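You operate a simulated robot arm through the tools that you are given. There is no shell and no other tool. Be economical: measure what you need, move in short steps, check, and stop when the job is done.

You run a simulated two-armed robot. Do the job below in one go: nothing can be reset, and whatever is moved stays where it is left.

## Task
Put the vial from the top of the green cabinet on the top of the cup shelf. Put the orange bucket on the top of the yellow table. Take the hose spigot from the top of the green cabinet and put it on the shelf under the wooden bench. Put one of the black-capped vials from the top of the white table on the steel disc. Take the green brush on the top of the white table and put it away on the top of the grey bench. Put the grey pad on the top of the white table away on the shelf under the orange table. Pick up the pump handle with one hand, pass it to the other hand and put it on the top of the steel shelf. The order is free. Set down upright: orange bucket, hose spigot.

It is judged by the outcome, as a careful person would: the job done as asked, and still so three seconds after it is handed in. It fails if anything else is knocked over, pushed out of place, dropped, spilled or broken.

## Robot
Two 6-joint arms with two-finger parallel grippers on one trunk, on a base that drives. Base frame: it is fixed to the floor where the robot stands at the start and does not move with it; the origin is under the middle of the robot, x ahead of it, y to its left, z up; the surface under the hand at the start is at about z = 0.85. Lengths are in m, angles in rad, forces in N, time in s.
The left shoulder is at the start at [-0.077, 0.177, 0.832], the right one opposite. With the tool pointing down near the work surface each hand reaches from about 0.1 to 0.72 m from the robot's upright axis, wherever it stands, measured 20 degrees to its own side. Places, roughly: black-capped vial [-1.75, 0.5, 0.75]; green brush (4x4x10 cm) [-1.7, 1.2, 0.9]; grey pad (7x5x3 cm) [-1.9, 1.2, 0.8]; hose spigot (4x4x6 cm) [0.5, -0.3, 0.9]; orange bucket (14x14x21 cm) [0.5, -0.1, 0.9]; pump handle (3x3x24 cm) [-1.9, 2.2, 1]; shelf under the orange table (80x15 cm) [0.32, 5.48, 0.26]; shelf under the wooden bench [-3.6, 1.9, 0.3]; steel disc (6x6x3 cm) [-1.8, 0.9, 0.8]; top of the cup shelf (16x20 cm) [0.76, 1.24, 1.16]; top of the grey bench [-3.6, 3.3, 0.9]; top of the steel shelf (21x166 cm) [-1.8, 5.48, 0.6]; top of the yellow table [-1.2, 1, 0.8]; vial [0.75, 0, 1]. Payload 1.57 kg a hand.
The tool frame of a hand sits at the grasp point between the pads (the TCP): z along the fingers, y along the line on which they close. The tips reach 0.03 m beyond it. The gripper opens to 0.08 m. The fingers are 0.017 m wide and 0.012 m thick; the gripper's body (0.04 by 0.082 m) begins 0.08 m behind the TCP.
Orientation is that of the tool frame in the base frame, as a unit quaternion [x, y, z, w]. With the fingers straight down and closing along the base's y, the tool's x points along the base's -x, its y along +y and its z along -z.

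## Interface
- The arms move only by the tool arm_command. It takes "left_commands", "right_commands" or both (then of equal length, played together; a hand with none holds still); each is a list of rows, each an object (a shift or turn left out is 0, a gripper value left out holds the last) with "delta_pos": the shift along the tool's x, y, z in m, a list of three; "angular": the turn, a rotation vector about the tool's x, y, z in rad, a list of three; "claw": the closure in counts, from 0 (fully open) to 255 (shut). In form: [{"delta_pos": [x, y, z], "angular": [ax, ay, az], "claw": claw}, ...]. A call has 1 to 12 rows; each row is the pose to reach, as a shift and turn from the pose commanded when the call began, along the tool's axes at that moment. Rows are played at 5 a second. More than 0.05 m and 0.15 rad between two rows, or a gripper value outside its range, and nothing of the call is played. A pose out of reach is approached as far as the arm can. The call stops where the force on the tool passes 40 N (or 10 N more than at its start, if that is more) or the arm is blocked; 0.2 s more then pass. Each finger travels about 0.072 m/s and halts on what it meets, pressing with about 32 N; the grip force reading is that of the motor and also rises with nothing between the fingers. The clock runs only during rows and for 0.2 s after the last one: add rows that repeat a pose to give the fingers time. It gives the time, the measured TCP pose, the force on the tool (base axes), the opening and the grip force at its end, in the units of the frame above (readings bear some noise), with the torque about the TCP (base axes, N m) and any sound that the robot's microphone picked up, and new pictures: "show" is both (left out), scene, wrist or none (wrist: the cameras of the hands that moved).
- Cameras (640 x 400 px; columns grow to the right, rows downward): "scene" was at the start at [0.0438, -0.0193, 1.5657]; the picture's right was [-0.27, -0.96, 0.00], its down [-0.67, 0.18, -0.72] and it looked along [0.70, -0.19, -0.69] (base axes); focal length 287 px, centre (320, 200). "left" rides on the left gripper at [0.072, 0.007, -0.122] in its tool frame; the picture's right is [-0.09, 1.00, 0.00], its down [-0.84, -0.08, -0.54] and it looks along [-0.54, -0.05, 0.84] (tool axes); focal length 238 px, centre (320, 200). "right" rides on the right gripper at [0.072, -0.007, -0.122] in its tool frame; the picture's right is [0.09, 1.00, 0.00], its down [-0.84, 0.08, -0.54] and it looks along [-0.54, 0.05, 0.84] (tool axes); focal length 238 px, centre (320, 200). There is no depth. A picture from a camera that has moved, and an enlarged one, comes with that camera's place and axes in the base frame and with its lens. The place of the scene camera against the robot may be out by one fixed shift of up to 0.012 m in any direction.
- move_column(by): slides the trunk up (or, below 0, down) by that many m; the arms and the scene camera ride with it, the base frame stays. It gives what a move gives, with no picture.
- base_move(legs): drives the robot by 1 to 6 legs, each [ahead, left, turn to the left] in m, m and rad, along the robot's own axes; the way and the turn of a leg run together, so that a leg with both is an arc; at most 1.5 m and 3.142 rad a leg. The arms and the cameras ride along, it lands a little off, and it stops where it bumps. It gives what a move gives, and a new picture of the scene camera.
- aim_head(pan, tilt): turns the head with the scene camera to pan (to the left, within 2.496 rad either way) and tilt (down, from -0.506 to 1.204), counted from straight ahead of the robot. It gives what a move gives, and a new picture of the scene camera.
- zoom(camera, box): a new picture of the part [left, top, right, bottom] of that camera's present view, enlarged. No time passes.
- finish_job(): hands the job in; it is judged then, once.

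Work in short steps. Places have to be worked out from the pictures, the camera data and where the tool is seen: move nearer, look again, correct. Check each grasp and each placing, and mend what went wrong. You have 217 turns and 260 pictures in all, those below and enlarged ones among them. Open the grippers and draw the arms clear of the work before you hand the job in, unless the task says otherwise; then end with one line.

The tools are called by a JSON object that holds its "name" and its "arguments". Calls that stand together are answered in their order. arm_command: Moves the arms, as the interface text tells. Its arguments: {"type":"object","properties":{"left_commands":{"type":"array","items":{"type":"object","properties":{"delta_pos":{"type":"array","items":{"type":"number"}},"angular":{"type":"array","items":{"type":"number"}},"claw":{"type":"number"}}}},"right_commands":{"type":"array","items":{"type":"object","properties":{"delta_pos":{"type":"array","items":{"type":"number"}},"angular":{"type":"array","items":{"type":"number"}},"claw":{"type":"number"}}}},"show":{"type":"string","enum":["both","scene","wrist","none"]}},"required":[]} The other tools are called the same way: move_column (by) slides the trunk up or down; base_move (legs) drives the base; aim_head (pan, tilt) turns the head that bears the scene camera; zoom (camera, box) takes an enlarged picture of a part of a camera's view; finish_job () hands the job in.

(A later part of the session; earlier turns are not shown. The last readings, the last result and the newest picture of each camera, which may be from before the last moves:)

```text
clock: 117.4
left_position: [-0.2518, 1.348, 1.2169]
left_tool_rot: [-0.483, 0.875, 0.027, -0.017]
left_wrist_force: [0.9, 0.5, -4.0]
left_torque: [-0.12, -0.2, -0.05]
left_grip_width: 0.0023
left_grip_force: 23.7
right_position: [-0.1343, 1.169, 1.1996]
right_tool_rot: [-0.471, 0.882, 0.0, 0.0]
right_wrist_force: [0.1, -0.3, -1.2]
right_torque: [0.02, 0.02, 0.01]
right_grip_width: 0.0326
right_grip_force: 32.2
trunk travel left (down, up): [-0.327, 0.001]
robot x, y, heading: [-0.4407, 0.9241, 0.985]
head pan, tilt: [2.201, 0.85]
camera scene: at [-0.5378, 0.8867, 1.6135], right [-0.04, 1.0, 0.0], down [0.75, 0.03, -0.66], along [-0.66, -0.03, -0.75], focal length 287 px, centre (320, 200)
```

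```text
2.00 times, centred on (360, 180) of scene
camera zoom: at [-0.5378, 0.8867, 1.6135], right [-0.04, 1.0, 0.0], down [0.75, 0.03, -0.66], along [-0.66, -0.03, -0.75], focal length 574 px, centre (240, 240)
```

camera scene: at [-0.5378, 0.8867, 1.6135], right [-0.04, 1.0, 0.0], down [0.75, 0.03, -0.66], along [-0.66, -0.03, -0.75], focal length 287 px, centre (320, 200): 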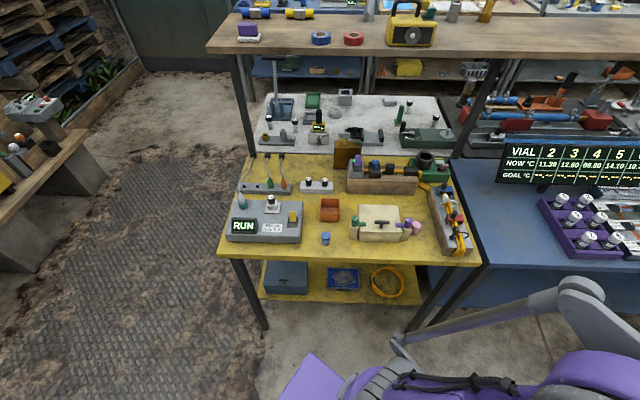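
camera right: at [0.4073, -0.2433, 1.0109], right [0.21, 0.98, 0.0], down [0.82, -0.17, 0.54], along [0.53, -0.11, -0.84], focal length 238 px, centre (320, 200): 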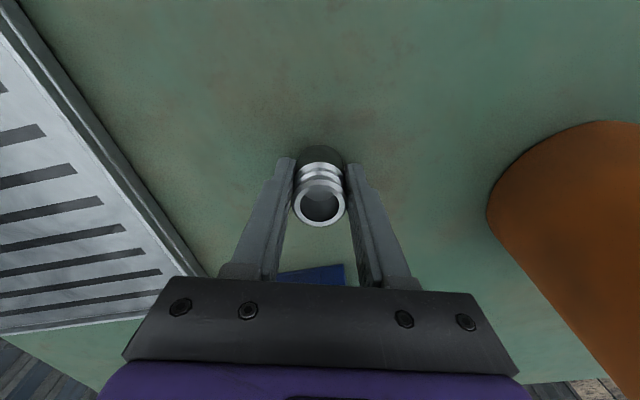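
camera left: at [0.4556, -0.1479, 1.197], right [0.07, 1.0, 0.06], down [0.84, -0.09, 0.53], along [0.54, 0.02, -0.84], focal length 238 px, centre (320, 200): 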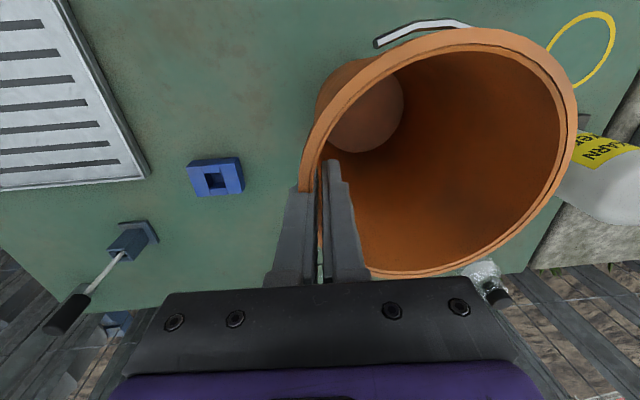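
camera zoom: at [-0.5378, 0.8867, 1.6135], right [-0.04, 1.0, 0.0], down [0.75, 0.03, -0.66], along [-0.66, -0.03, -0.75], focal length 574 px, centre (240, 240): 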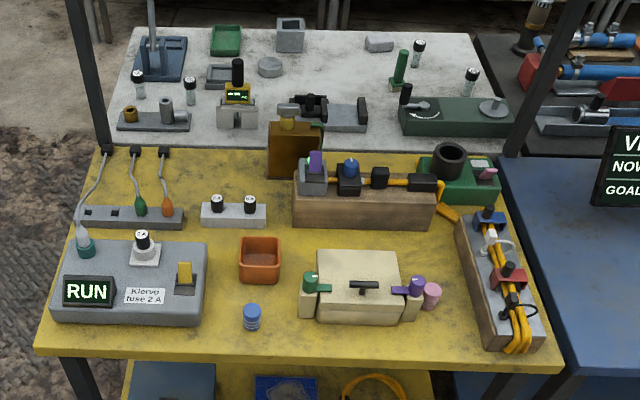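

Clear view now: free spot at the back between the cable plugs and the brown bottle, centre ≈(−1.395,0.805), behind the two-knob box. I drive up with heading ≈2.64 so the left arm reaches.

{"name": "base_move", "arguments": {"legs": [[0, 0, 1.655], [0.28, 0.02, 0]]}}

{"name": "aim_head", "arguments": {"pan": 0.4, "tilt": 0.8}}

```text
clock: 123.4
left_position: [-1.1375, 1.1821, 1.2161]
left_tool_rot: [0.973, -0.228, -0.006, 0.03]
left_wrist_force: [-0.5, 0.8, -4.5]
left_torque: [0.27, -0.1, 0.0]
left_grip_width: 0.0027
left_grip_force: 23.5
right_position: [-0.9707, 1.3166, 1.1982]
right_tool_rot: [0.97, -0.242, 0.0, 0.0]
right_wrist_force: [-0.5, -0.4, -1.3]
right_torque: [-0.01, -0.02, 0.0]
right_grip_width: 0.0328
right_grip_force: 31.7
trunk travel left (down, up): [-0.327, 0.001]
robot x, y, heading: [-0.6967, 1.0353, 2.658]
head pan, tilt: [2.201, 0.85]
camera scene: at [-0.6404, 0.9411, 1.6132], right [-0.99, -0.14, 0.0], down [-0.11, 0.74, -0.66], along [0.09, -0.65, -0.75], focal length 287 px, centre (320, 200)
```

scene: 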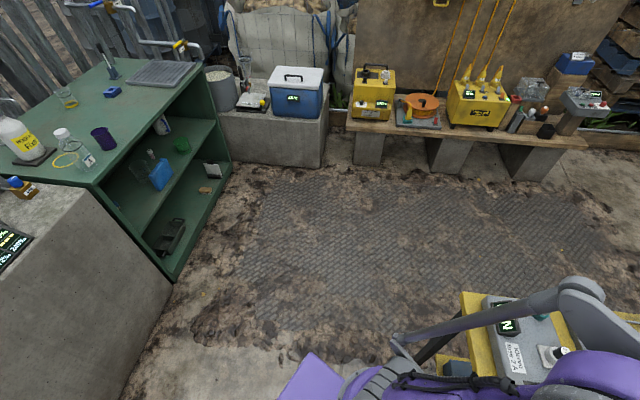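

```text
clock: 125.2
left_position: [-1.137, 1.1814, 1.2164]
left_tool_rot: [0.973, -0.229, -0.006, 0.031]
left_wrist_force: [0.4, -1.0, -4.9]
left_torque: [0.24, -0.12, -0.02]
left_grip_width: 0.0026
left_grip_force: 23.4
right_position: [-0.9715, 1.3168, 1.1997]
right_tool_rot: [0.97, -0.242, -0.001, 0.0]
right_wrist_force: [0.2, 0.8, -0.9]
right_torque: [0.01, -0.04, -0.01]
right_grip_width: 0.0326
right_grip_force: 32.0
trunk travel left (down, up): [-0.327, 0.001]
robot x, y, heading: [-0.6976, 1.0388, 2.655]
head pan, tilt: [0.4, 0.799]
camera scene: at [-0.7327, 1.026, 1.6175], right [0.09, 1.0, 0.0], down [0.71, -0.06, -0.7], along [-0.69, 0.06, -0.72], focal length 287 px, centre (320, 200)
```

scene: 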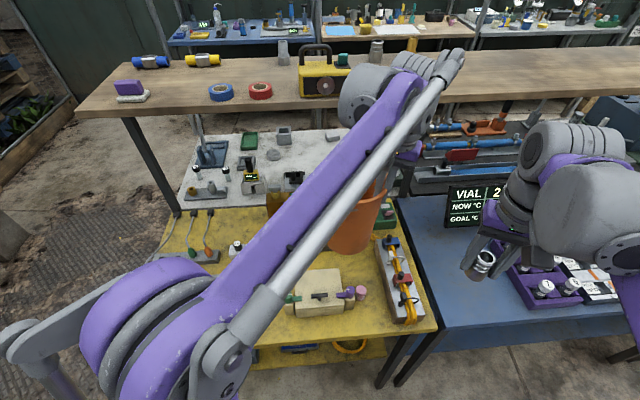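

Plank above starts ≈z 1.21 at x≈−1.48. I swing the bucket first in −y at x≈−1.2, high.

{"name": "arm_command", "arguments": {"left_commands": [{"delta_pos": [0.011, 0.039, 0.003]}, {"delta_pos": [0.021, 0.078, 0.006]}, {"delta_pos": [0.032, 0.117, 0.009]}, {"delta_pos": [0.043, 0.156, 0.012]}, {"delta_pos": [0.053, 0.195, 0.015]}, {"delta_pos": [0.064, 0.234, 0.018]}, {"delta_pos": [0.074, 0.273, 0.022]}, {"delta_pos": [0.085, 0.312, 0.025]}, {"delta_pos": [0.085, 0.312, 0.025]}], "show": "both"}}

```text
clock: 127.2
left_position: [-1.2, 0.8635, 1.2127]
left_tool_rot: [0.973, -0.229, -0.005, 0.031]
left_wrist_force: [0.0, 0.8, -4.0]
left_torque: [0.22, -0.12, 0.02]
left_grip_width: 0.0025
left_grip_force: 24.1
right_position: [-0.9704, 1.3181, 1.1999]
right_tool_rot: [0.97, -0.242, 0.0, -0.001]
right_wrist_force: [0.0, 0.8, -1.4]
right_torque: [-0.03, 0.0, 0.0]
right_grip_width: 0.0328
right_grip_force: 32.0
trunk travel left (down, up): [-0.327, 0.001]
robot x, y, heading: [-0.6976, 1.0397, 2.656]
head pan, tilt: [0.4, 0.799]
camera scene: at [-0.7324, 1.0265, 1.6175], right [0.09, 1.0, 0.0], down [0.71, -0.06, -0.7], along [-0.69, 0.06, -0.72], focal length 287 px, centre (320, 200)
camera left: at [-1.1351, 0.8318, 1.3344], right [-0.52, -0.85, 0.06], down [-0.7, 0.47, 0.53], along [-0.48, 0.24, -0.84], focal length 238 px, centre (320, 200)
```

scene: 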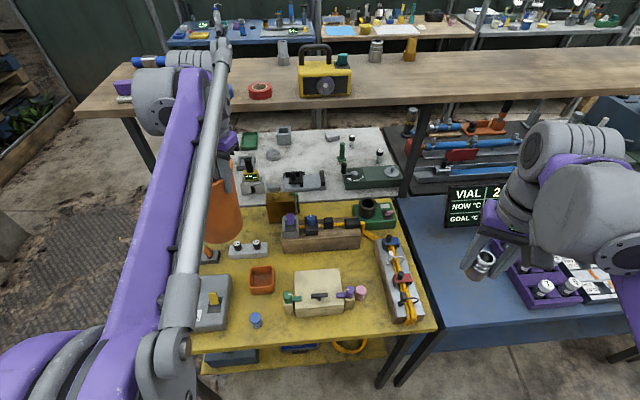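
left: 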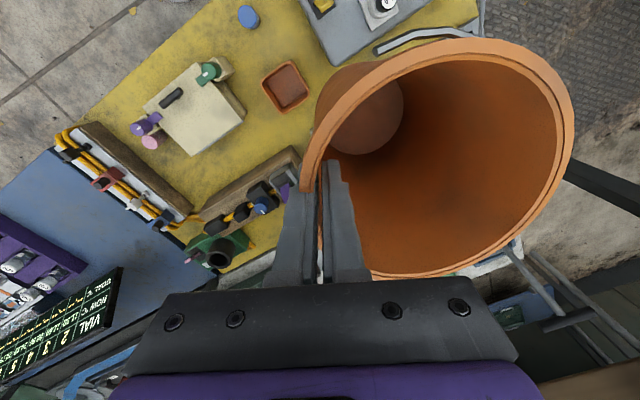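

Advance over the spot while descending a bit (bottom ≈0.97).

{"name": "arm_command", "arguments": {"left_commands": [{"delta_pos": [-0.038, 0.019, 0.012]}, {"delta_pos": [-0.076, 0.038, 0.026]}, {"delta_pos": [-0.114, 0.057, 0.045]}, {"delta_pos": [-0.152, 0.0757, 0.066]}, {"delta_pos": [-0.152, 0.0757, 0.066]}], "show": "both"}}

```text
clock: 128.0
left_position: [-1.3176, 0.8628, 1.1747]
left_tool_rot: [0.973, -0.23, 0.003, 0.029]
left_wrist_force: [26.3, 2.2, -0.2]
left_torque: [0.01, 2.91, -0.43]
left_grip_width: 0.0025
left_grip_force: 23.8
right_position: [-0.9708, 1.3168, 1.199]
right_tool_rot: [0.97, -0.242, -0.001, 0.0]
right_wrist_force: [-0.4, -0.1, -1.1]
right_torque: [0.0, -0.08, -0.02]
right_grip_width: 0.0327
right_grip_force: 31.9
trunk travel left (down, up): [-0.327, 0.001]
robot x, y, heading: [-0.6935, 1.0395, 2.657]
head pan, tilt: [0.4, 0.799]
stopped in row 4 (left hand): the force on the tool passed its limit at 111 N (the readings are from after the stop); the commanded pose is now the measured one
camera scene: at [-0.7307, 1.0258, 1.6173], right [0.09, 1.0, 0.0], down [0.71, -0.06, -0.7], along [-0.7, 0.06, -0.72], focal length 287 px, centre (320, 200)
camera left: at [-1.2542, 0.83, 1.2986], right [-0.53, -0.85, 0.05], down [-0.71, 0.47, 0.52], along [-0.47, 0.24, -0.85], focal length 238 px, centre (320, 200)
```

scene: 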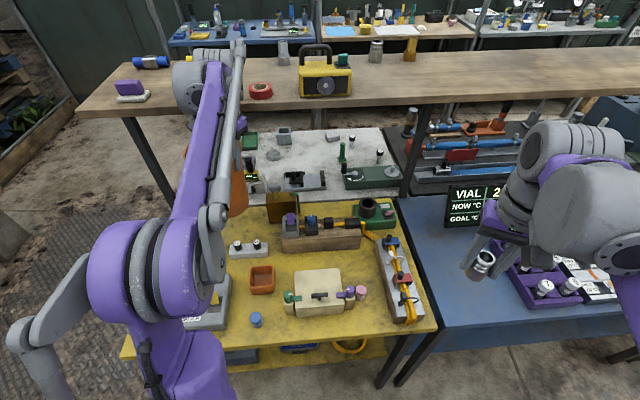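
left: 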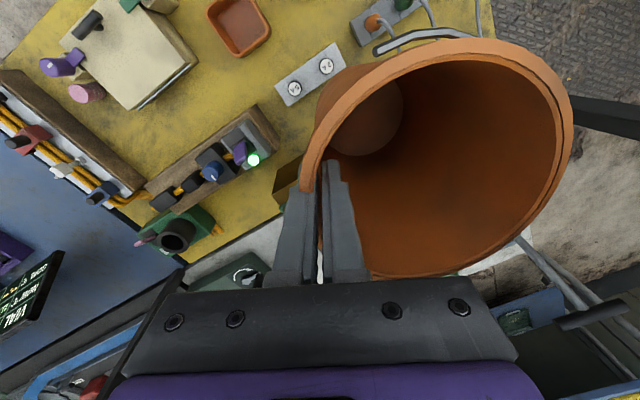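

The gripper body touched the overhanging plank edge (x≈−1.355, z≈1.28). I back off and yaw the tool so the bucket is ahead of the hand, keeping the hand out from under the plank.

{"name": "arm_command", "arguments": {"left_commands": [{"delta_pos": [0.03, -0.015, 0]}, {"delta_pos": [0.06, -0.03, 0]}, {"delta_pos": [0.06, -0.03, 0], "angular": [0, 0, 0.14]}, {"delta_pos": [0.06, -0.03, 0], "angular": [0, 0, 0.28]}, {"delta_pos": [0.06, -0.03, 0], "angular": [0, 0, 0.42]}, {"delta_pos": [0.06, -0.03, 0], "angular": [0, 0, 0.56]}, {"delta_pos": [0.06, -0.03, 0], "angular": [0, 0, 0.7]}, {"delta_pos": [0.06, -0.03, 0], "angular": [0, 0, 0.84]}, {"delta_pos": [0.06, -0.03, 0], "angular": [0, 0, 0.98]}, {"delta_pos": [0.06, -0.03, 0], "angular": [0, 0, 0.98]}], "show": "both"}}

```text
clock: 130.2
left_position: [-1.2533, 0.8609, 1.1741]
left_tool_rot: [0.75, -0.661, 0.016, 0.024]
left_wrist_force: [-0.4, -0.6, -3.6]
left_torque: [0.02, -0.28, 0.0]
left_grip_width: 0.0026
left_grip_force: 24.1
right_position: [-0.972, 1.3171, 1.1996]
right_tool_rot: [0.97, -0.242, 0.0, 0.0]
right_wrist_force: [-0.7, -0.2, -1.3]
right_torque: [-0.02, 0.0, 0.02]
right_grip_width: 0.0325
right_grip_force: 32.2
trunk travel left (down, up): [-0.327, 0.001]
robot x, y, heading: [-0.6943, 1.0353, 2.66]
head pan, tilt: [0.4, 0.799]
camera scene: at [-0.7329, 1.0258, 1.6174], right [0.09, 1.0, 0.0], down [0.71, -0.06, -0.7], along [-0.69, 0.06, -0.72], focal length 287 px, centre (320, 200)
camera left: at [-1.2487, 0.7962, 1.2998], right [-1.0, -0.03, 0.01], down [-0.03, 0.87, 0.49], along [-0.03, 0.49, -0.87], focal length 238 px, centre (320, 200)
```

scene: 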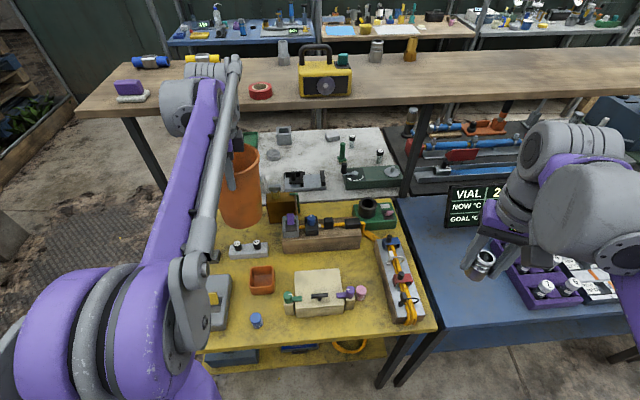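
left: 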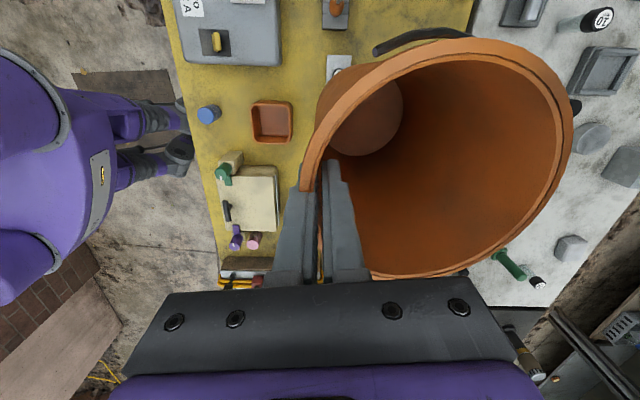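

Yawing about the tilted tool axis leaned the bucket ~3°; I correct that tilt while moving over the spot and lowering to bottom ≈0.90.

{"name": "arm_command", "arguments": {"left_commands": [{"delta_pos": [0.025, 0.019, 0], "angular": [-0.023, -0.028, 0]}, {"delta_pos": [0.0496, 0.0385, 0], "angular": [-0.047, -0.056, 0]}, {"delta_pos": [0.048, 0.0385, 0.03], "angular": [-0.047, -0.056, 0]}, {"delta_pos": [0.046, 0.037, 0.06], "angular": [-0.047, -0.056, 0]}, {"delta_pos": [0.045, 0.036, 0.085], "angular": [-0.047, -0.056, 0]}, {"delta_pos": [0.045, 0.036, 0.085], "angular": [-0.047, -0.056, 0]}], "show": "both"}}

```text
clock: 131.6
left_position: [-1.2837, 0.8084, 1.0922]
left_tool_rot: [0.751, -0.66, -0.021, 0.023]
left_wrist_force: [0.6, -0.2, -5.2]
left_torque: [-0.02, -0.3, -0.02]
left_grip_width: 0.0028
left_grip_force: 24.3
right_position: [-0.9724, 1.3171, 1.2001]
right_tool_rot: [0.97, -0.241, -0.001, 0.0]
right_wrist_force: [0.5, 0.6, -1.9]
right_torque: [-0.07, 0.04, -0.02]
right_grip_width: 0.0327
right_grip_force: 32.2
trunk travel left (down, up): [-0.327, 0.001]
robot x, y, heading: [-0.6981, 1.0405, 2.653]
head pan, tilt: [0.4, 0.799]
camera scene: at [-0.7327, 1.026, 1.6175], right [0.09, 1.0, 0.0], down [0.71, -0.06, -0.7], along [-0.69, 0.06, -0.72], focal length 287 px, centre (320, 200)
camera left: at [-1.2729, 0.7369, 1.2145], right [-1.0, -0.03, 0.06], down [0.0, 0.84, 0.54], along [-0.07, 0.54, -0.84], focal length 238 px, centre (320, 200)
```

scene: 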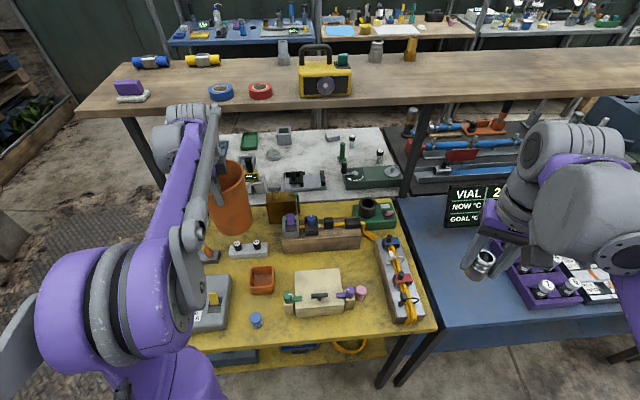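
left: 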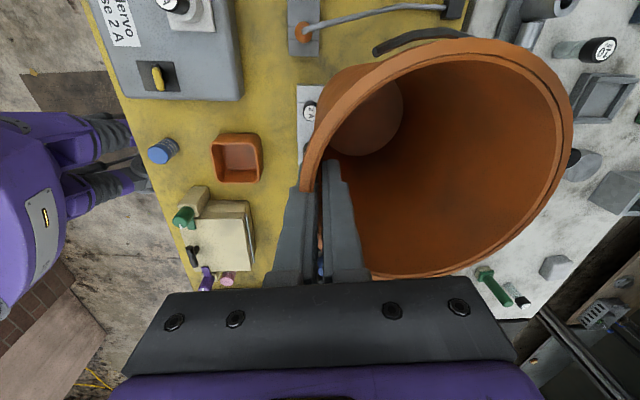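

Bucket upright over the spot. Shift 4 cm back clear of the knob box and lower to just above the table.

{"name": "arm_command", "arguments": {"left_commands": [{"delta_pos": [-0.003, 0.02, 0]}, {"delta_pos": [-0.005, 0.041, 0.002]}, {"delta_pos": [-0.005, 0.039, 0.035]}, {"delta_pos": [-0.005, 0.037, 0.065]}, {"delta_pos": [-0.005, 0.036, 0.09]}, {"delta_pos": [-0.005, 0.036, 0.09]}], "show": "both"}}

```text
clock: 133.0
left_position: [-1.3263, 0.808, 1.0046]
left_tool_rot: [0.75, -0.66, -0.02, 0.023]
left_wrist_force: [-0.2, 0.8, -2.9]
left_torque: [-0.04, -0.22, -0.01]
left_grip_width: 0.0024
left_grip_force: 23.7
right_position: [-0.9714, 1.3166, 1.2002]
right_tool_rot: [0.97, -0.242, 0.0, 0.0]
right_wrist_force: [0.3, -0.2, -1.8]
right_torque: [-0.03, -0.03, 0.0]
right_grip_width: 0.0327
right_grip_force: 31.9
trunk travel left (down, up): [-0.327, 0.001]
robot x, y, heading: [-0.6965, 1.0354, 2.654]
head pan, tilt: [0.4, 0.799]
camera scene: at [-0.7327, 1.0259, 1.6175], right [0.09, 1.0, 0.0], down [0.71, -0.06, -0.7], along [-0.69, 0.06, -0.72], focal length 287 px, centre (320, 200)
camera left: at [-1.3156, 0.7356, 1.1275], right [-1.0, -0.03, 0.06], down [0.0, 0.84, 0.54], along [-0.07, 0.54, -0.84], focal length 238 px, centre (320, 200)
```

scene: 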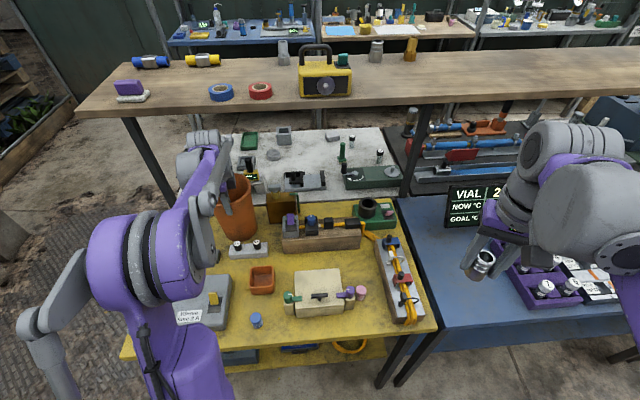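
left: 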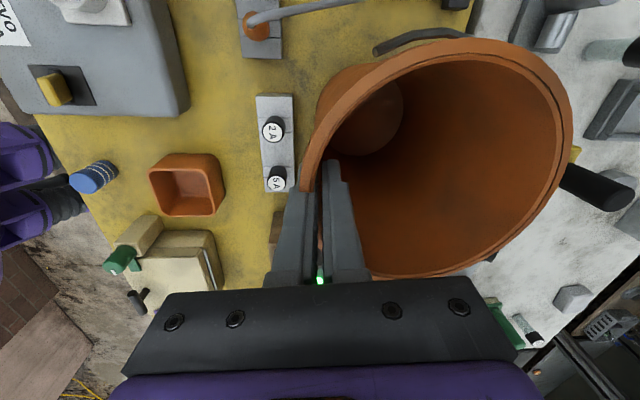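

Lower gently to contact.

{"name": "arm_command", "arguments": {"left_commands": [{"delta_pos": [0, 0, 0.006]}, {"delta_pos": [0, -0.001, 0.012]}, {"delta_pos": [0, -0.001, 0.016]}, {"delta_pos": [0, -0.001, 0.016]}], "show": "none"}}

```text
clock: 134.0
left_position: [-1.3246, 0.8075, 0.99]
left_tool_rot: [0.75, -0.661, -0.021, 0.025]
left_wrist_force: [-9.0, 0.7, 20.2]
left_torque: [-0.18, 1.41, -0.12]
left_grip_width: 0.0027
left_grip_force: 23.8
right_position: [-0.9704, 1.3179, 1.2004]
right_tool_rot: [0.97, -0.242, -0.001, 0.0]
right_wrist_force: [0.0, -0.4, -1.2]
right_torque: [0.02, 0.0, 0.01]
right_grip_width: 0.0326
right_grip_force: 31.9
trunk travel left (down, up): [-0.327, 0.001]
robot x, y, heading: [-0.6948, 1.0384, 2.659]
head pan, tilt: [0.4, 0.799]
```

Contact at expected height. Ease 2 mm, release, and look.

{"name": "arm_command", "arguments": {"left_commands": [{"delta_pos": [0, 0, -0.003]}, {"delta_pos": [0, 0, -0.003], "claw": 80}, {"delta_pos": [0, 0, -0.003], "claw": 80}, {"delta_pos": [0, 0, -0.003], "claw": 80}], "show": "both"}}

```text
clock: 135.0
left_position: [-1.3238, 0.8074, 0.9927]
left_tool_rot: [0.75, -0.66, -0.02, 0.023]
left_wrist_force: [0.4, -0.5, -0.3]
left_torque: [0.0, -0.04, 0.02]
left_grip_width: 0.0547
left_grip_force: 0.0
right_position: [-0.9717, 1.317, 1.1994]
right_tool_rot: [0.97, -0.242, -0.001, 0.0]
right_wrist_force: [0.1, 0.0, -0.8]
right_torque: [-0.01, -0.01, -0.02]
right_grip_width: 0.0325
right_grip_force: 32.0
trunk travel left (down, up): [-0.327, 0.001]
robot x, y, heading: [-0.6961, 1.0348, 2.658]
head pan, tilt: [0.4, 0.799]
camera scene: at [-0.7324, 1.0259, 1.6174], right [0.09, 1.0, 0.0], down [0.71, -0.06, -0.7], along [-0.69, 0.06, -0.72], focal length 287 px, centre (320, 200)
camera left: at [-1.3137, 0.7359, 1.1142], right [-1.0, -0.03, 0.06], down [0.0, 0.84, 0.54], along [-0.07, 0.54, -0.84], focal length 238 px, centre (320, 200)
```

scene: 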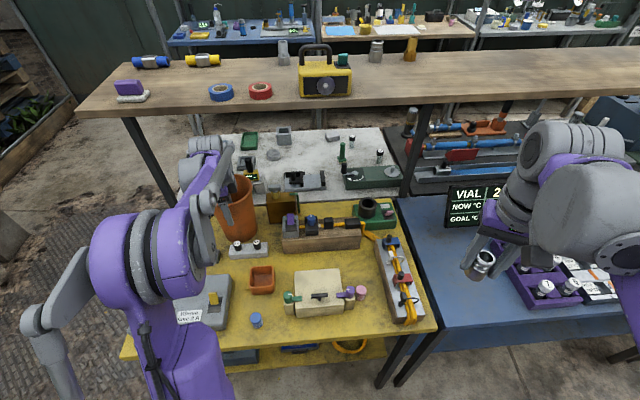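
left: 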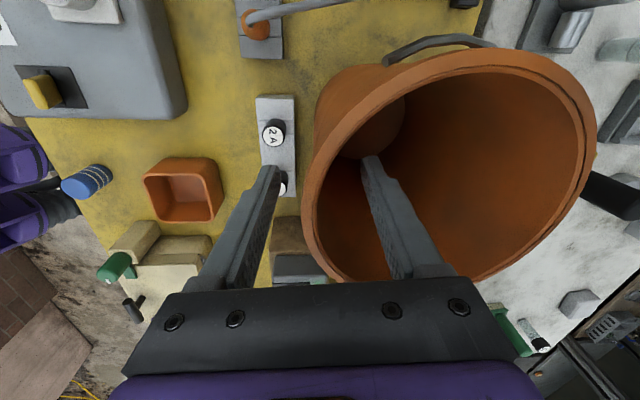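

Bucket stands. Raise just above the rim (staying below the plank) and draw back toward the robot.

{"name": "arm_command", "arguments": {"left_commands": [{"delta_pos": [0, 0.002, -0.03]}, {"delta_pos": [0, 0.004, -0.06]}, {"delta_pos": [0, 0.004, -0.082]}, {"delta_pos": [0, 0.004, -0.082]}, {"delta_pos": [0, -0.04, -0.084]}, {"delta_pos": [0, -0.08, -0.087]}, {"delta_pos": [0, -0.12, -0.11]}, {"delta_pos": [0, -0.16, -0.14]}, {"delta_pos": [0, -0.2, -0.17]}], "show": "both"}}

```text
clock: 137.0
left_position: [-1.1143, 0.8327, 1.1508]
left_tool_rot: [0.751, -0.66, -0.021, 0.024]
left_wrist_force: [-0.1, -0.2, 0.4]
left_torque: [0.02, 0.03, 0.01]
left_grip_width: 0.0549
left_grip_force: 0.0
right_position: [-0.9707, 1.3179, 1.1989]
right_tool_rot: [0.97, -0.241, -0.001, 0.001]
right_wrist_force: [0.6, -0.4, -1.5]
right_torque: [-0.01, -0.01, 0.02]
right_grip_width: 0.0328
right_grip_force: 31.8
trunk travel left (down, up): [-0.327, 0.001]
robot x, y, heading: [-0.6919, 1.0359, 2.655]
head pan, tilt: [0.4, 0.799]
camera scene: at [-0.7305, 1.0263, 1.6175], right [0.09, 1.0, 0.0], down [0.71, -0.06, -0.7], along [-0.7, 0.06, -0.72], focal length 287 px, centre (320, 200)
camera left: at [-1.1037, 0.7608, 1.2722], right [-1.0, -0.04, 0.06], down [0.0, 0.84, 0.54], along [-0.07, 0.54, -0.84], focal length 238 px, centre (320, 200)
```

scene: 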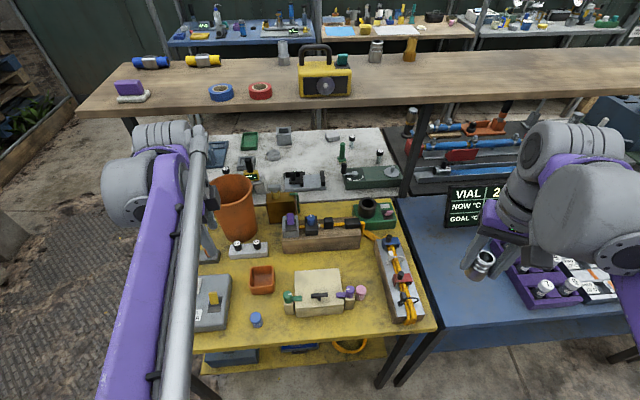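
left: 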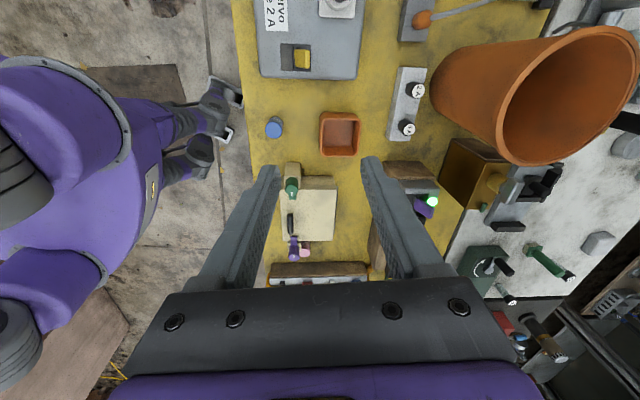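

Bucket stands upright on the yellow table. Stow the left hand and drive round to the far side of the island.

{"name": "base_move", "arguments": {"legs": [[-0.3, 0, 0]]}}

{"name": "arm_command", "arguments": {"left_commands": [{"delta_pos": [0.03, 0.03, 0], "angular": [0, 0, -0.14]}, {"delta_pos": [0.06, 0.06, 0], "angular": [0, 0, -0.28]}, {"delta_pos": [0.09, 0.08, -0.01], "angular": [0, 0, -0.42]}, {"delta_pos": [0.11, 0.1, -0.02], "angular": [0, 0, -0.56]}, {"delta_pos": [0.12, 0.1, -0.03], "angular": [0, 0, -0.7]}, {"delta_pos": [0.12, 0.1, -0.04], "angular": [0, 0, -0.84]}, {"delta_pos": [0.12, 0.1, -0.05], "angular": [0, 0, -0.96]}, {"delta_pos": [0.12, 0.1, -0.05], "angular": [0, 0, -0.96]}], "show": "none"}}

```text
clock: 139.1
left_position: [-0.8529, 0.6916, 1.1504]
left_tool_rot: [0.751, -0.66, -0.02, 0.023]
left_wrist_force: [0.5, 0.4, -0.3]
left_torque: [0.02, 0.01, 0.02]
left_grip_width: 0.0549
left_grip_force: 0.0
right_position: [-0.7081, 1.1775, 1.2004]
right_tool_rot: [0.971, -0.241, -0.001, 0.0]
right_wrist_force: [0.1, 0.7, -2.1]
right_torque: [0.02, 0.0, 0.03]
right_grip_width: 0.0327
right_grip_force: 31.4
trunk travel left (down, up): [-0.327, 0.001]
robot x, y, heading: [-0.4332, 0.8955, 2.658]
head pan, tilt: [0.4, 0.799]
camera scene: at [-0.4684, 0.8861, 1.6177], right [0.09, 1.0, 0.0], down [0.71, -0.06, -0.7], along [-0.69, 0.06, -0.72], focal length 287 px, centre (320, 200)
```

scene: 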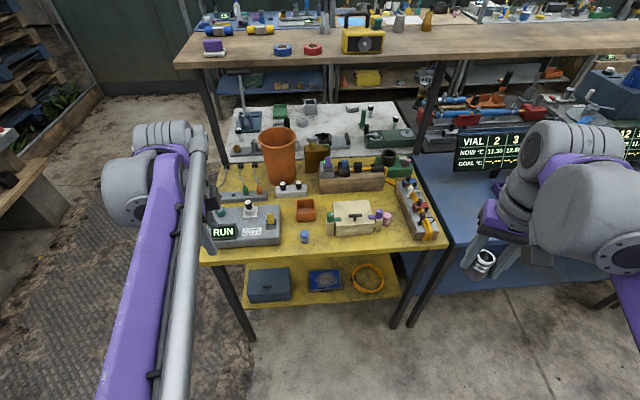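

```text
clock: 140.9
left_position: [-0.932, 0.561, 1.2051]
left_tool_rot: [0.971, -0.238, -0.029, 0.01]
left_wrist_force: [0.4, 1.0, 0.7]
left_torque: [-0.01, 0.01, -0.02]
left_grip_width: 0.055
left_grip_force: 0.0
right_position: [-0.7067, 1.1775, 1.2003]
right_tool_rot: [0.97, -0.241, -0.001, -0.001]
right_wrist_force: [0.8, 0.9, -1.1]
right_torque: [0.01, 0.01, -0.02]
right_grip_width: 0.0328
right_grip_force: 32.1
trunk travel left (down, up): [-0.327, 0.001]
robot x, y, heading: [-0.4375, 0.8989, 2.656]
head pan, tilt: [0.4, 0.799]
```

Bring the left hand in and level it.

{"name": "arm_command", "arguments": {"left_commands": [{"delta_pos": [-0.01, -0.04, 0], "angular": [0.033, 0.0515, 0]}, {"delta_pos": [-0.02, -0.08, 0], "angular": [0.033, 0.0515, 0]}, {"delta_pos": [-0.03, -0.12, 0], "angular": [0.033, 0.0515, 0]}, {"delta_pos": [-0.04, -0.16, 0], "angular": [0.033, 0.0515, 0]}, {"delta_pos": [-0.05, -0.2, 0], "angular": [0.033, 0.0515, 0]}, {"delta_pos": [-0.06, -0.24, 0], "angular": [0.033, 0.0515, 0]}, {"delta_pos": [-0.07, -0.28, 0], "angular": [0.033, 0.0515, 0]}, {"delta_pos": [-0.08, -0.32, 0], "angular": [0.033, 0.0515, 0], "claw": 0}, {"delta_pos": [-0.1, -0.36, 0], "angular": [0.033, 0.0515, 0], "claw": 0}, {"delta_pos": [-0.1, -0.36, 0], "angular": [0.033, 0.0515, 0], "claw": 0}], "show": "none"}}

{"name": "base_move", "arguments": {"legs": [[-0.48, 0.9, 0], [0, 0, 0.48]]}}

```text
clock: 143.1
left_position: [-0.8524, 0.9262, 1.1986]
left_tool_rot: [0.971, -0.238, -0.001, 0.001]
left_wrist_force: [0.5, -0.5, 0.5]
left_torque: [0.04, 0.01, -0.02]
left_grip_width: 0.08
left_grip_force: 0.0
right_position: [-0.7075, 1.1758, 1.2]
right_tool_rot: [0.971, -0.241, -0.001, 0.0]
right_wrist_force: [0.4, 0.2, -1.3]
right_torque: [0.04, -0.02, 0.03]
right_grip_width: 0.0327
right_grip_force: 31.7
trunk travel left (down, up): [-0.327, 0.001]
robot x, y, heading: [-0.4324, 0.8956, 2.657]
head pan, tilt: [0.4, 0.799]
```

```text
clock: 152.7
left_position: [-0.8307, -0.2832, 1.1981]
left_tool_rot: [1.0, -0.012, 0.0, 0.0]
left_wrist_force: [-0.5, -0.4, 0.0]
left_torque: [0.0, 0.02, -0.03]
left_grip_width: 0.0801
left_grip_force: 0.1
right_position: [-0.8127, 0.0065, 1.1999]
right_tool_rot: [1.0, -0.014, -0.001, 0.0]
right_wrist_force: [-0.3, -0.1, -0.9]
right_torque: [0.01, 0.0, -0.01]
right_grip_width: 0.0327
right_grip_force: 32.6
trunk travel left (down, up): [-0.327, 0.001]
robot x, y, heading: [-0.4391, -0.1233, 3.115]
head pan, tilt: [0.4, 0.799]
camera scene: at [-0.4673, -0.1499, 1.6175], right [-0.36, 0.93, 0.0], down [0.67, 0.26, -0.7], along [-0.65, -0.25, -0.72], focal length 287 px, centre (320, 200)
```

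scene: 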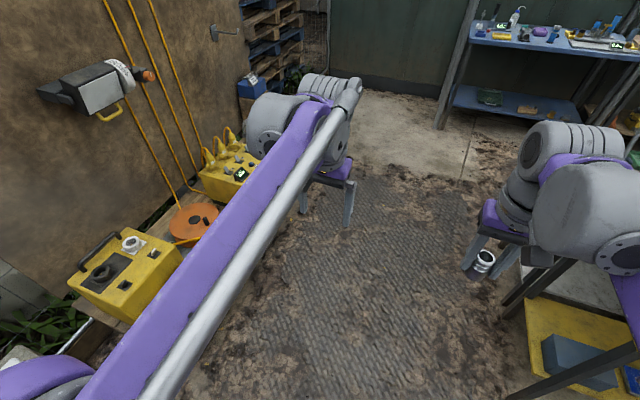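

Path ahead is open; drive 1.45 m forward, then turn to face up the aisle.

{"name": "base_move", "arguments": {"legs": [[1.45, 0, 0], [0.6, 0, 0], [0, 0, -1.55]]}}

{"name": "aim_head", "arguments": {"pan": 0.0, "tilt": 0.5}}

{"name": "aim_head", "arguments": {"pan": -1.3, "tilt": 0.7}}

```text
clock: 166.8
left_position: [-2.6857, 0.3299, 1.1994]
left_tool_rot: [0.708, -0.707, -0.001, 0.002]
left_wrist_force: [0.6, -0.3, -0.6]
left_torque: [-0.01, -0.02, -0.02]
left_grip_width: 0.0801
left_grip_force: 0.1
right_position: [-2.3983, 0.3153, 1.1986]
right_tool_rot: [-0.705, 0.709, 0.001, 0.001]
right_wrist_force: [0.2, 0.1, -1.2]
right_torque: [-0.01, 0.01, 0.02]
right_grip_width: 0.0331
right_grip_force: 31.4
trunk travel left (down, up): [-0.327, 0.001]
robot x, y, heading: [-2.5182, -0.056, 1.564]
head pan, tilt: [0.4, 0.799]
camera scene: at [-2.5427, -0.0241, 1.6175], right [0.92, 0.39, 0.0], down [0.28, -0.66, -0.7], along [-0.27, 0.64, -0.72], focal length 287 px, centre (320, 200)
```

scene: 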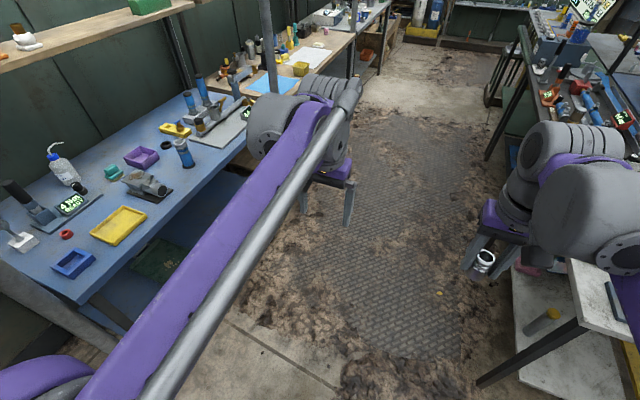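

```text
clock: 167.6
left_position: [-2.6874, 0.3288, 1.1983]
left_tool_rot: [-0.707, 0.707, 0.001, -0.001]
left_wrist_force: [0.5, 0.2, 0.1]
left_torque: [-0.02, 0.04, 0.0]
left_grip_width: 0.0798
left_grip_force: 0.0
right_position: [-2.3969, 0.3166, 1.1993]
right_tool_rot: [-0.706, 0.709, 0.001, 0.0]
right_wrist_force: [-0.2, -0.8, -1.1]
right_torque: [-0.03, 0.06, 0.01]
right_grip_width: 0.0324
right_grip_force: 31.8
trunk travel left (down, up): [-0.327, 0.001]
robot x, y, heading: [-2.5144, -0.0558, 1.567]
head pan, tilt: [0.0, 0.499]
camera scene: at [-2.5113, -0.0076, 1.6434], right [1.0, 0.0, 0.0], down [0.0, -0.48, -0.88], along [0.0, 0.88, -0.48], focal length 287 px, centre (320, 200)
```

scene: 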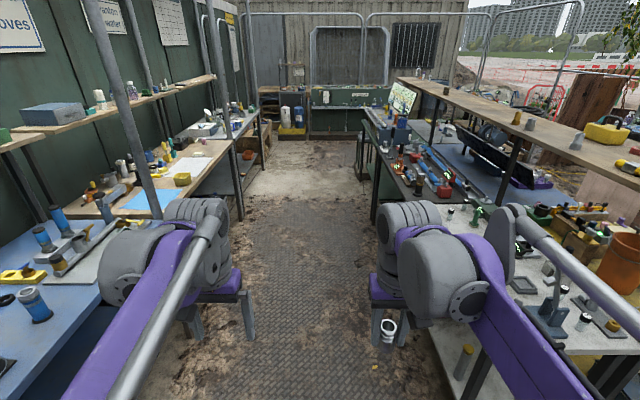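

```text
clock: 169.1
left_position: [-2.6861, 0.3295, 1.1984]
left_tool_rot: [-0.707, 0.707, 0.001, -0.001]
left_wrist_force: [0.0, 0.3, 0.0]
left_torque: [-0.03, -0.01, -0.02]
left_grip_width: 0.0799
left_grip_force: 0.1
right_position: [-2.3974, 0.3153, 1.1995]
right_tool_rot: [-0.705, 0.709, 0.001, 0.001]
right_wrist_force: [-0.6, -0.4, -1.5]
right_torque: [0.0, -0.02, -0.02]
right_grip_width: 0.0329
right_grip_force: 31.6
trunk travel left (down, up): [-0.327, 0.001]
robot x, y, heading: [-2.5182, -0.0576, 1.567]
head pan, tilt: [-1.3, 0.7]
camera scene: at [-2.4297, -0.0762, 1.6257], right [0.26, -0.96, 0.0], down [-0.62, -0.17, -0.77], along [0.74, 0.2, -0.64], focal length 287 px, centre (320, 200)
```

scene: 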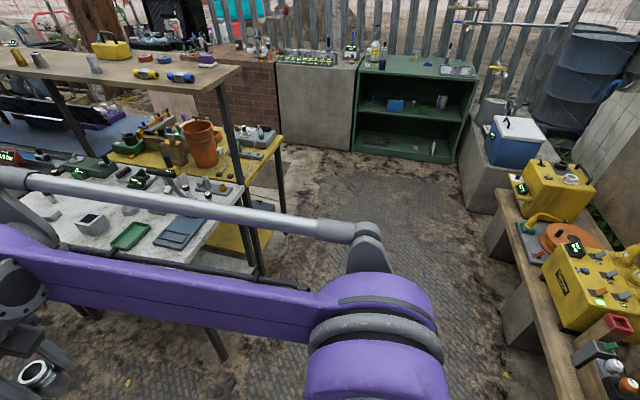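

Drive up the aisle to y≈0.95 and turn to face the white table.

{"name": "base_move", "arguments": {"legs": [[1.0, 0, 0], [0, 0, -1.56]]}}

{"name": "aim_head", "arguments": {"pan": 0.0, "tilt": 0.75}}

{"name": "zoom", "arguments": {"camera": "scene", "box": [120, 100, 520, 350]}}

```text
clock: 178.1
left_position: [-2.1379, 1.1258, 1.1993]
left_tool_rot: [-0.011, 1.0, 0.001, 0.001]
left_wrist_force: [0.4, 0.4, 0.0]
left_torque: [0.0, -0.01, 0.02]
left_grip_width: 0.0799
left_grip_force: 0.0
right_position: [-2.144, 0.8358, 1.1987]
right_tool_rot: [-0.008, 1.0, 0.0, 0.001]
right_wrist_force: [0.5, -0.7, -1.8]
right_torque: [0.02, -0.04, 0.02]
right_grip_width: 0.033
right_grip_force: 31.9
trunk travel left (down, up): [-0.327, 0.001]
robot x, y, heading: [-2.5172, 0.9459, 0.02]
head pan, tilt: [-1.3, 0.7]
camera scene: at [-2.5339, 0.8685, 1.6257], right [-0.96, -0.28, 0.0], down [-0.18, 0.62, -0.76], along [0.22, -0.73, -0.64], focal length 287 px, centre (320, 200)
```

scene: 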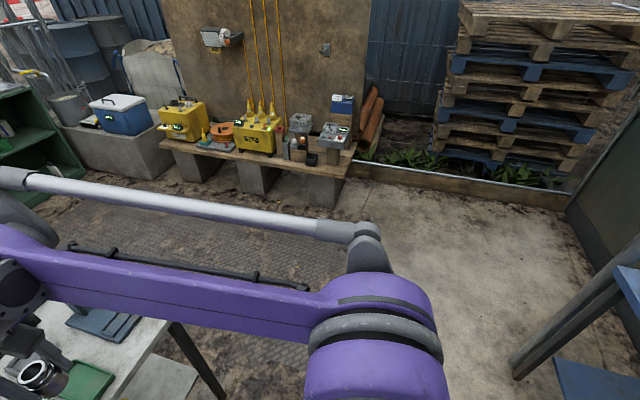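

```text
clock: 179.6
left_position: [-2.1369, 1.1261, 1.1987]
left_tool_rot: [-0.01, 1.0, 0.001, 0.0]
left_wrist_force: [0.3, -0.4, 1.5]
left_torque: [0.01, 0.01, 0.02]
left_grip_width: 0.08
left_grip_force: 0.1
right_position: [-2.1445, 0.8361, 1.1987]
right_tool_rot: [-0.009, 1.0, 0.0, 0.002]
right_wrist_force: [0.0, -0.6, -0.6]
right_torque: [-0.01, 0.0, 0.01]
right_grip_width: 0.0329
right_grip_force: 32.0
trunk travel left (down, up): [-0.327, 0.001]
robot x, y, heading: [-2.5206, 0.9471, 0.015]
head pan, tilt: [0.0, 0.75]
camera scene: at [-2.4752, 0.9514, 1.6215], right [0.02, -1.0, 0.0], down [-0.68, -0.01, -0.73], along [0.73, 0.01, -0.68], focal length 287 px, centre (320, 200)
```

scene: 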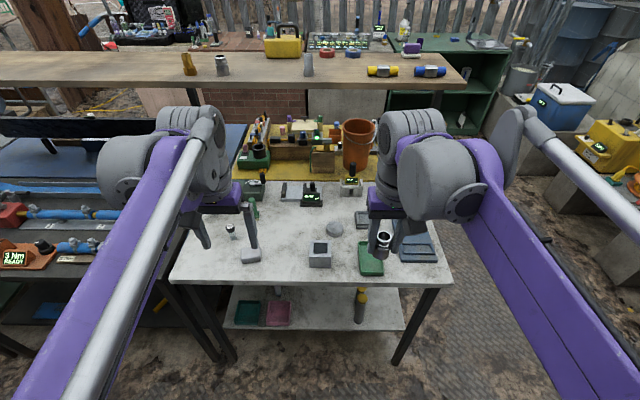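

```text
1.60 times, centred on (320, 225) of scene
camera zoom: at [-2.4752, 0.9514, 1.6215], right [0.02, -1.0, 0.0], down [-0.68, -0.01, -0.73], along [0.73, 0.01, -0.68], focal length 460 px, centre (320, 160)
```

zoom: 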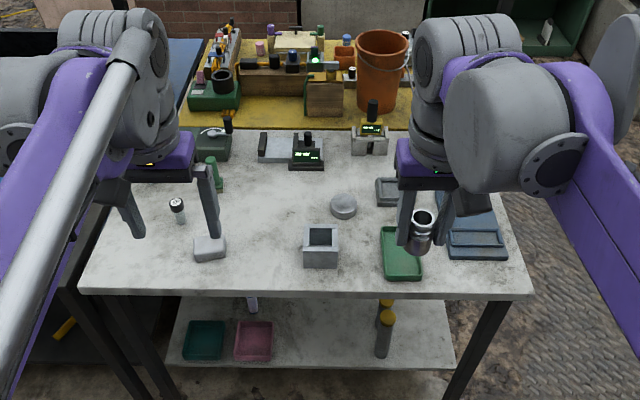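

White-table items identified: black-capped vial ≈(−1.765,1.30), disc ≈(−1.73,0.90), pad ≈(−1.86,1.21), green brush ≈(−1.65,1.23). Move up to the table.

{"name": "base_move", "arguments": {"legs": [[0.27, 0.0, -0.015]]}}

{"name": "zoom", "arguments": {"camera": "left", "box": [0, 0, 640, 400]}}

```text
clock: 181.5
left_position: [-1.8642, 1.1219, 1.1975]
left_tool_rot: [-0.002, 1.0, 0.001, 0.0]
left_wrist_force: [0.5, 0.2, 0.3]
left_torque: [0.04, 0.0, 0.0]
left_grip_width: 0.0799
left_grip_force: 0.2
right_position: [-1.8747, 0.8321, 1.1979]
right_tool_rot: [0.0, 1.0, 0.0, 0.0]
right_wrist_force: [-0.2, -0.5, -1.1]
right_torque: [0.0, 0.01, 0.0]
right_grip_width: 0.0329
right_grip_force: 32.2
trunk travel left (down, up): [-0.327, 0.001]
robot x, y, heading: [-2.25, 0.9488, -0.003]
head pan, tilt: [0.0, 0.75]
camera scene: at [-2.2043, 0.9531, 1.6213], right [0.0, -1.0, 0.0], down [-0.68, 0.0, -0.73], along [0.73, 0.0, -0.68], focal length 287 px, centre (320, 200)
```

scene: 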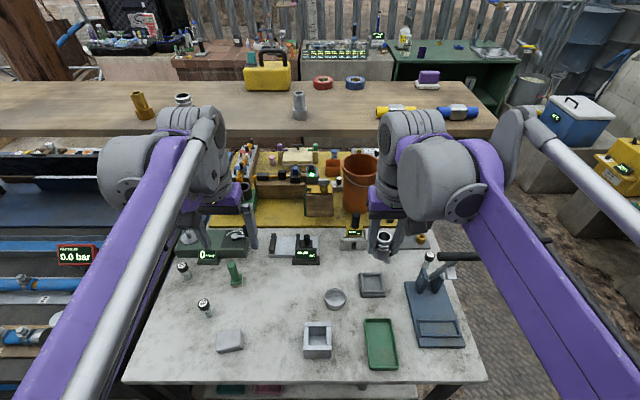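

```text
1.00 times, centred on (320, 200) of left (not enlarged: the box is as wide or as high as the picture)
camera zoom: at [-1.9351, 1.1272, 1.3204], right [0.09, 1.0, 0.0], down [0.84, -0.07, 0.54], along [0.54, -0.05, -0.84], focal length 238 px, centre (320, 200)
```

zoom: 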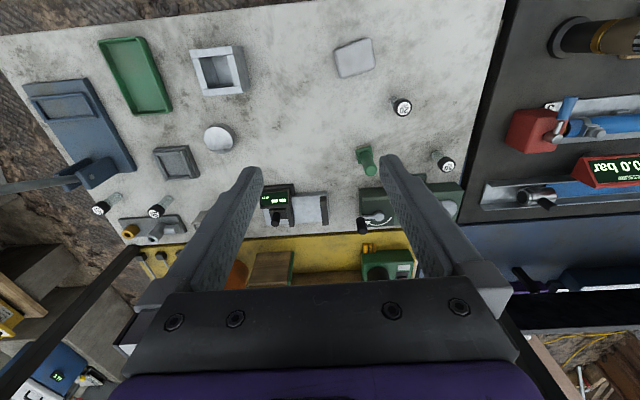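

Move left hand above the black-capped vial (~(−1.815,1.284)), hovering.

{"name": "arm_command", "arguments": {"left_commands": [{"delta_pos": [-0.012, 0.04, 0.01]}, {"delta_pos": [-0.024, 0.08, 0.03]}, {"delta_pos": [-0.036, 0.12, 0.05]}, {"delta_pos": [-0.049, 0.16, 0.075]}, {"delta_pos": [-0.049, 0.162, 0.12]}, {"delta_pos": [-0.049, 0.162, 0.165]}, {"delta_pos": [-0.049, 0.162, 0.21]}, {"delta_pos": [-0.049, 0.162, 0.25]}, {"delta_pos": [-0.049, 0.162, 0.277]}, {"delta_pos": [-0.049, 0.162, 0.277]}], "show": "wrist"}}

```text
clock: 183.7
left_position: [-1.8143, 1.2872, 0.9205]
left_tool_rot: [-0.002, 1.0, 0.002, 0.001]
left_wrist_force: [-1.2, 0.1, -0.8]
left_torque: [-0.03, 0.02, -0.01]
left_grip_width: 0.0796
left_grip_force: 0.1
right_position: [-1.8736, 0.8328, 1.1984]
right_tool_rot: [-0.001, 1.0, 0.001, 0.001]
right_wrist_force: [-0.8, 0.0, -1.0]
right_torque: [0.02, 0.0, 0.01]
right_grip_width: 0.0326
right_grip_force: 32.2
trunk travel left (down, up): [-0.327, 0.001]
robot x, y, heading: [-2.251, 0.9529, 0.001]
head pan, tilt: [0.0, 0.75]
camera left: at [-1.8847, 1.2923, 1.0431], right [0.09, 1.0, 0.0], down [0.84, -0.07, 0.54], along [0.54, -0.05, -0.84], focal length 238 px, centre (320, 200)
```

left: 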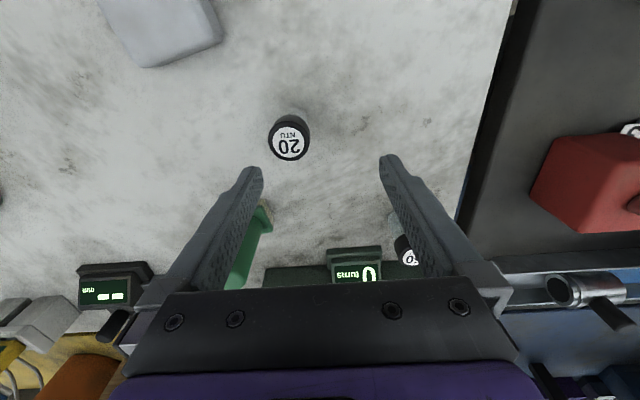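

Triangulating gives cap top z≈0.87 and vial at (−1.827,1.263) (table ≈0.81). Adjust, look again before descending.

{"name": "arm_command", "arguments": {"left_commands": [{"delta_pos": [0.0, 0.0, -0.02]}, {"delta_pos": [0.013, -0.0245, -0.02]}, {"delta_pos": [0.013, -0.0245, -0.02]}], "show": "wrist"}}

```text
clock: 184.5
left_position: [-1.8272, 1.2624, 0.9416]
left_tool_rot: [-0.002, 1.0, 0.0, 0.0]
left_wrist_force: [-0.6, -1.0, 0.3]
left_torque: [-0.01, -0.02, -0.03]
left_grip_width: 0.0797
left_grip_force: 0.1
right_position: [-1.8735, 0.8323, 1.1993]
right_tool_rot: [-0.001, 1.0, 0.0, 0.002]
right_wrist_force: [-0.4, 0.2, -1.1]
right_torque: [-0.02, 0.01, -0.01]
right_grip_width: 0.0329
right_grip_force: 31.9
trunk travel left (down, up): [-0.327, 0.001]
robot x, y, heading: [-2.249, 0.9518, -0.001]
head pan, tilt: [0.0, 0.75]
camera left: at [-1.8981, 1.2673, 1.0624], right [0.09, 1.0, 0.0], down [0.84, -0.07, 0.54], along [0.54, -0.05, -0.84], focal length 238 px, centre (320, 200)
```

left: 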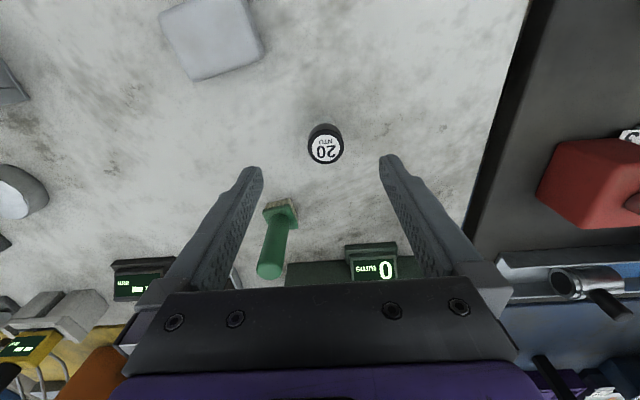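

Aligned. Descend to z≈0.852 and grip the vial.

{"name": "arm_command", "arguments": {"left_commands": [{"delta_pos": [0.0, 0.002, 0.03]}, {"delta_pos": [0, 0.002, 0.06]}, {"delta_pos": [0, 0.002, 0.088]}, {"delta_pos": [0, 0.002, 0.088], "claw": 255}, {"delta_pos": [0, 0.002, 0.088], "claw": 255}, {"delta_pos": [0, 0.002, 0.088], "claw": 255}, {"delta_pos": [0, 0.002, 0.088], "claw": 255}], "show": "wrist"}}

```text
clock: 186.1
left_position: [-1.8281, 1.2632, 0.8538]
left_tool_rot: [-0.002, 1.0, 0.001, 0.0]
left_wrist_force: [-0.6, 0.7, -0.4]
left_torque: [-0.01, -0.01, -0.02]
left_grip_width: 0.0272
left_grip_force: 31.9
right_position: [-1.8739, 0.8329, 1.199]
right_tool_rot: [0.0, 1.0, -0.001, 0.001]
right_wrist_force: [0.9, -0.5, -0.7]
right_torque: [-0.03, 0.02, -0.02]
right_grip_width: 0.0328
right_grip_force: 32.0
trunk travel left (down, up): [-0.327, 0.001]
robot x, y, heading: [-2.2513, 0.9492, 0.003]
head pan, tilt: [0.0, 0.75]
camera left: at [-1.8979, 1.268, 0.9754], right [0.09, 1.0, 0.0], down [0.84, -0.07, 0.54], along [0.54, -0.05, -0.84], focal length 238 px, centre (320, 200)
```

left: 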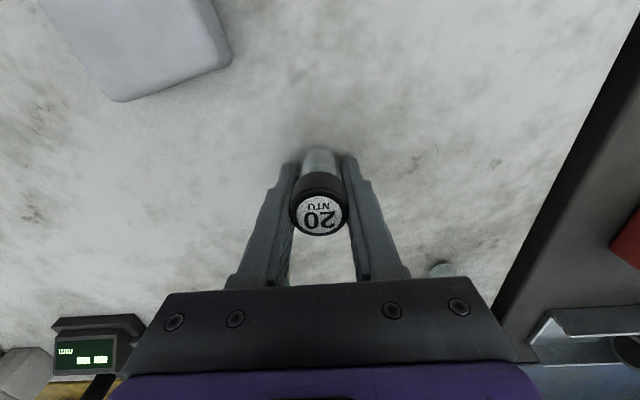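

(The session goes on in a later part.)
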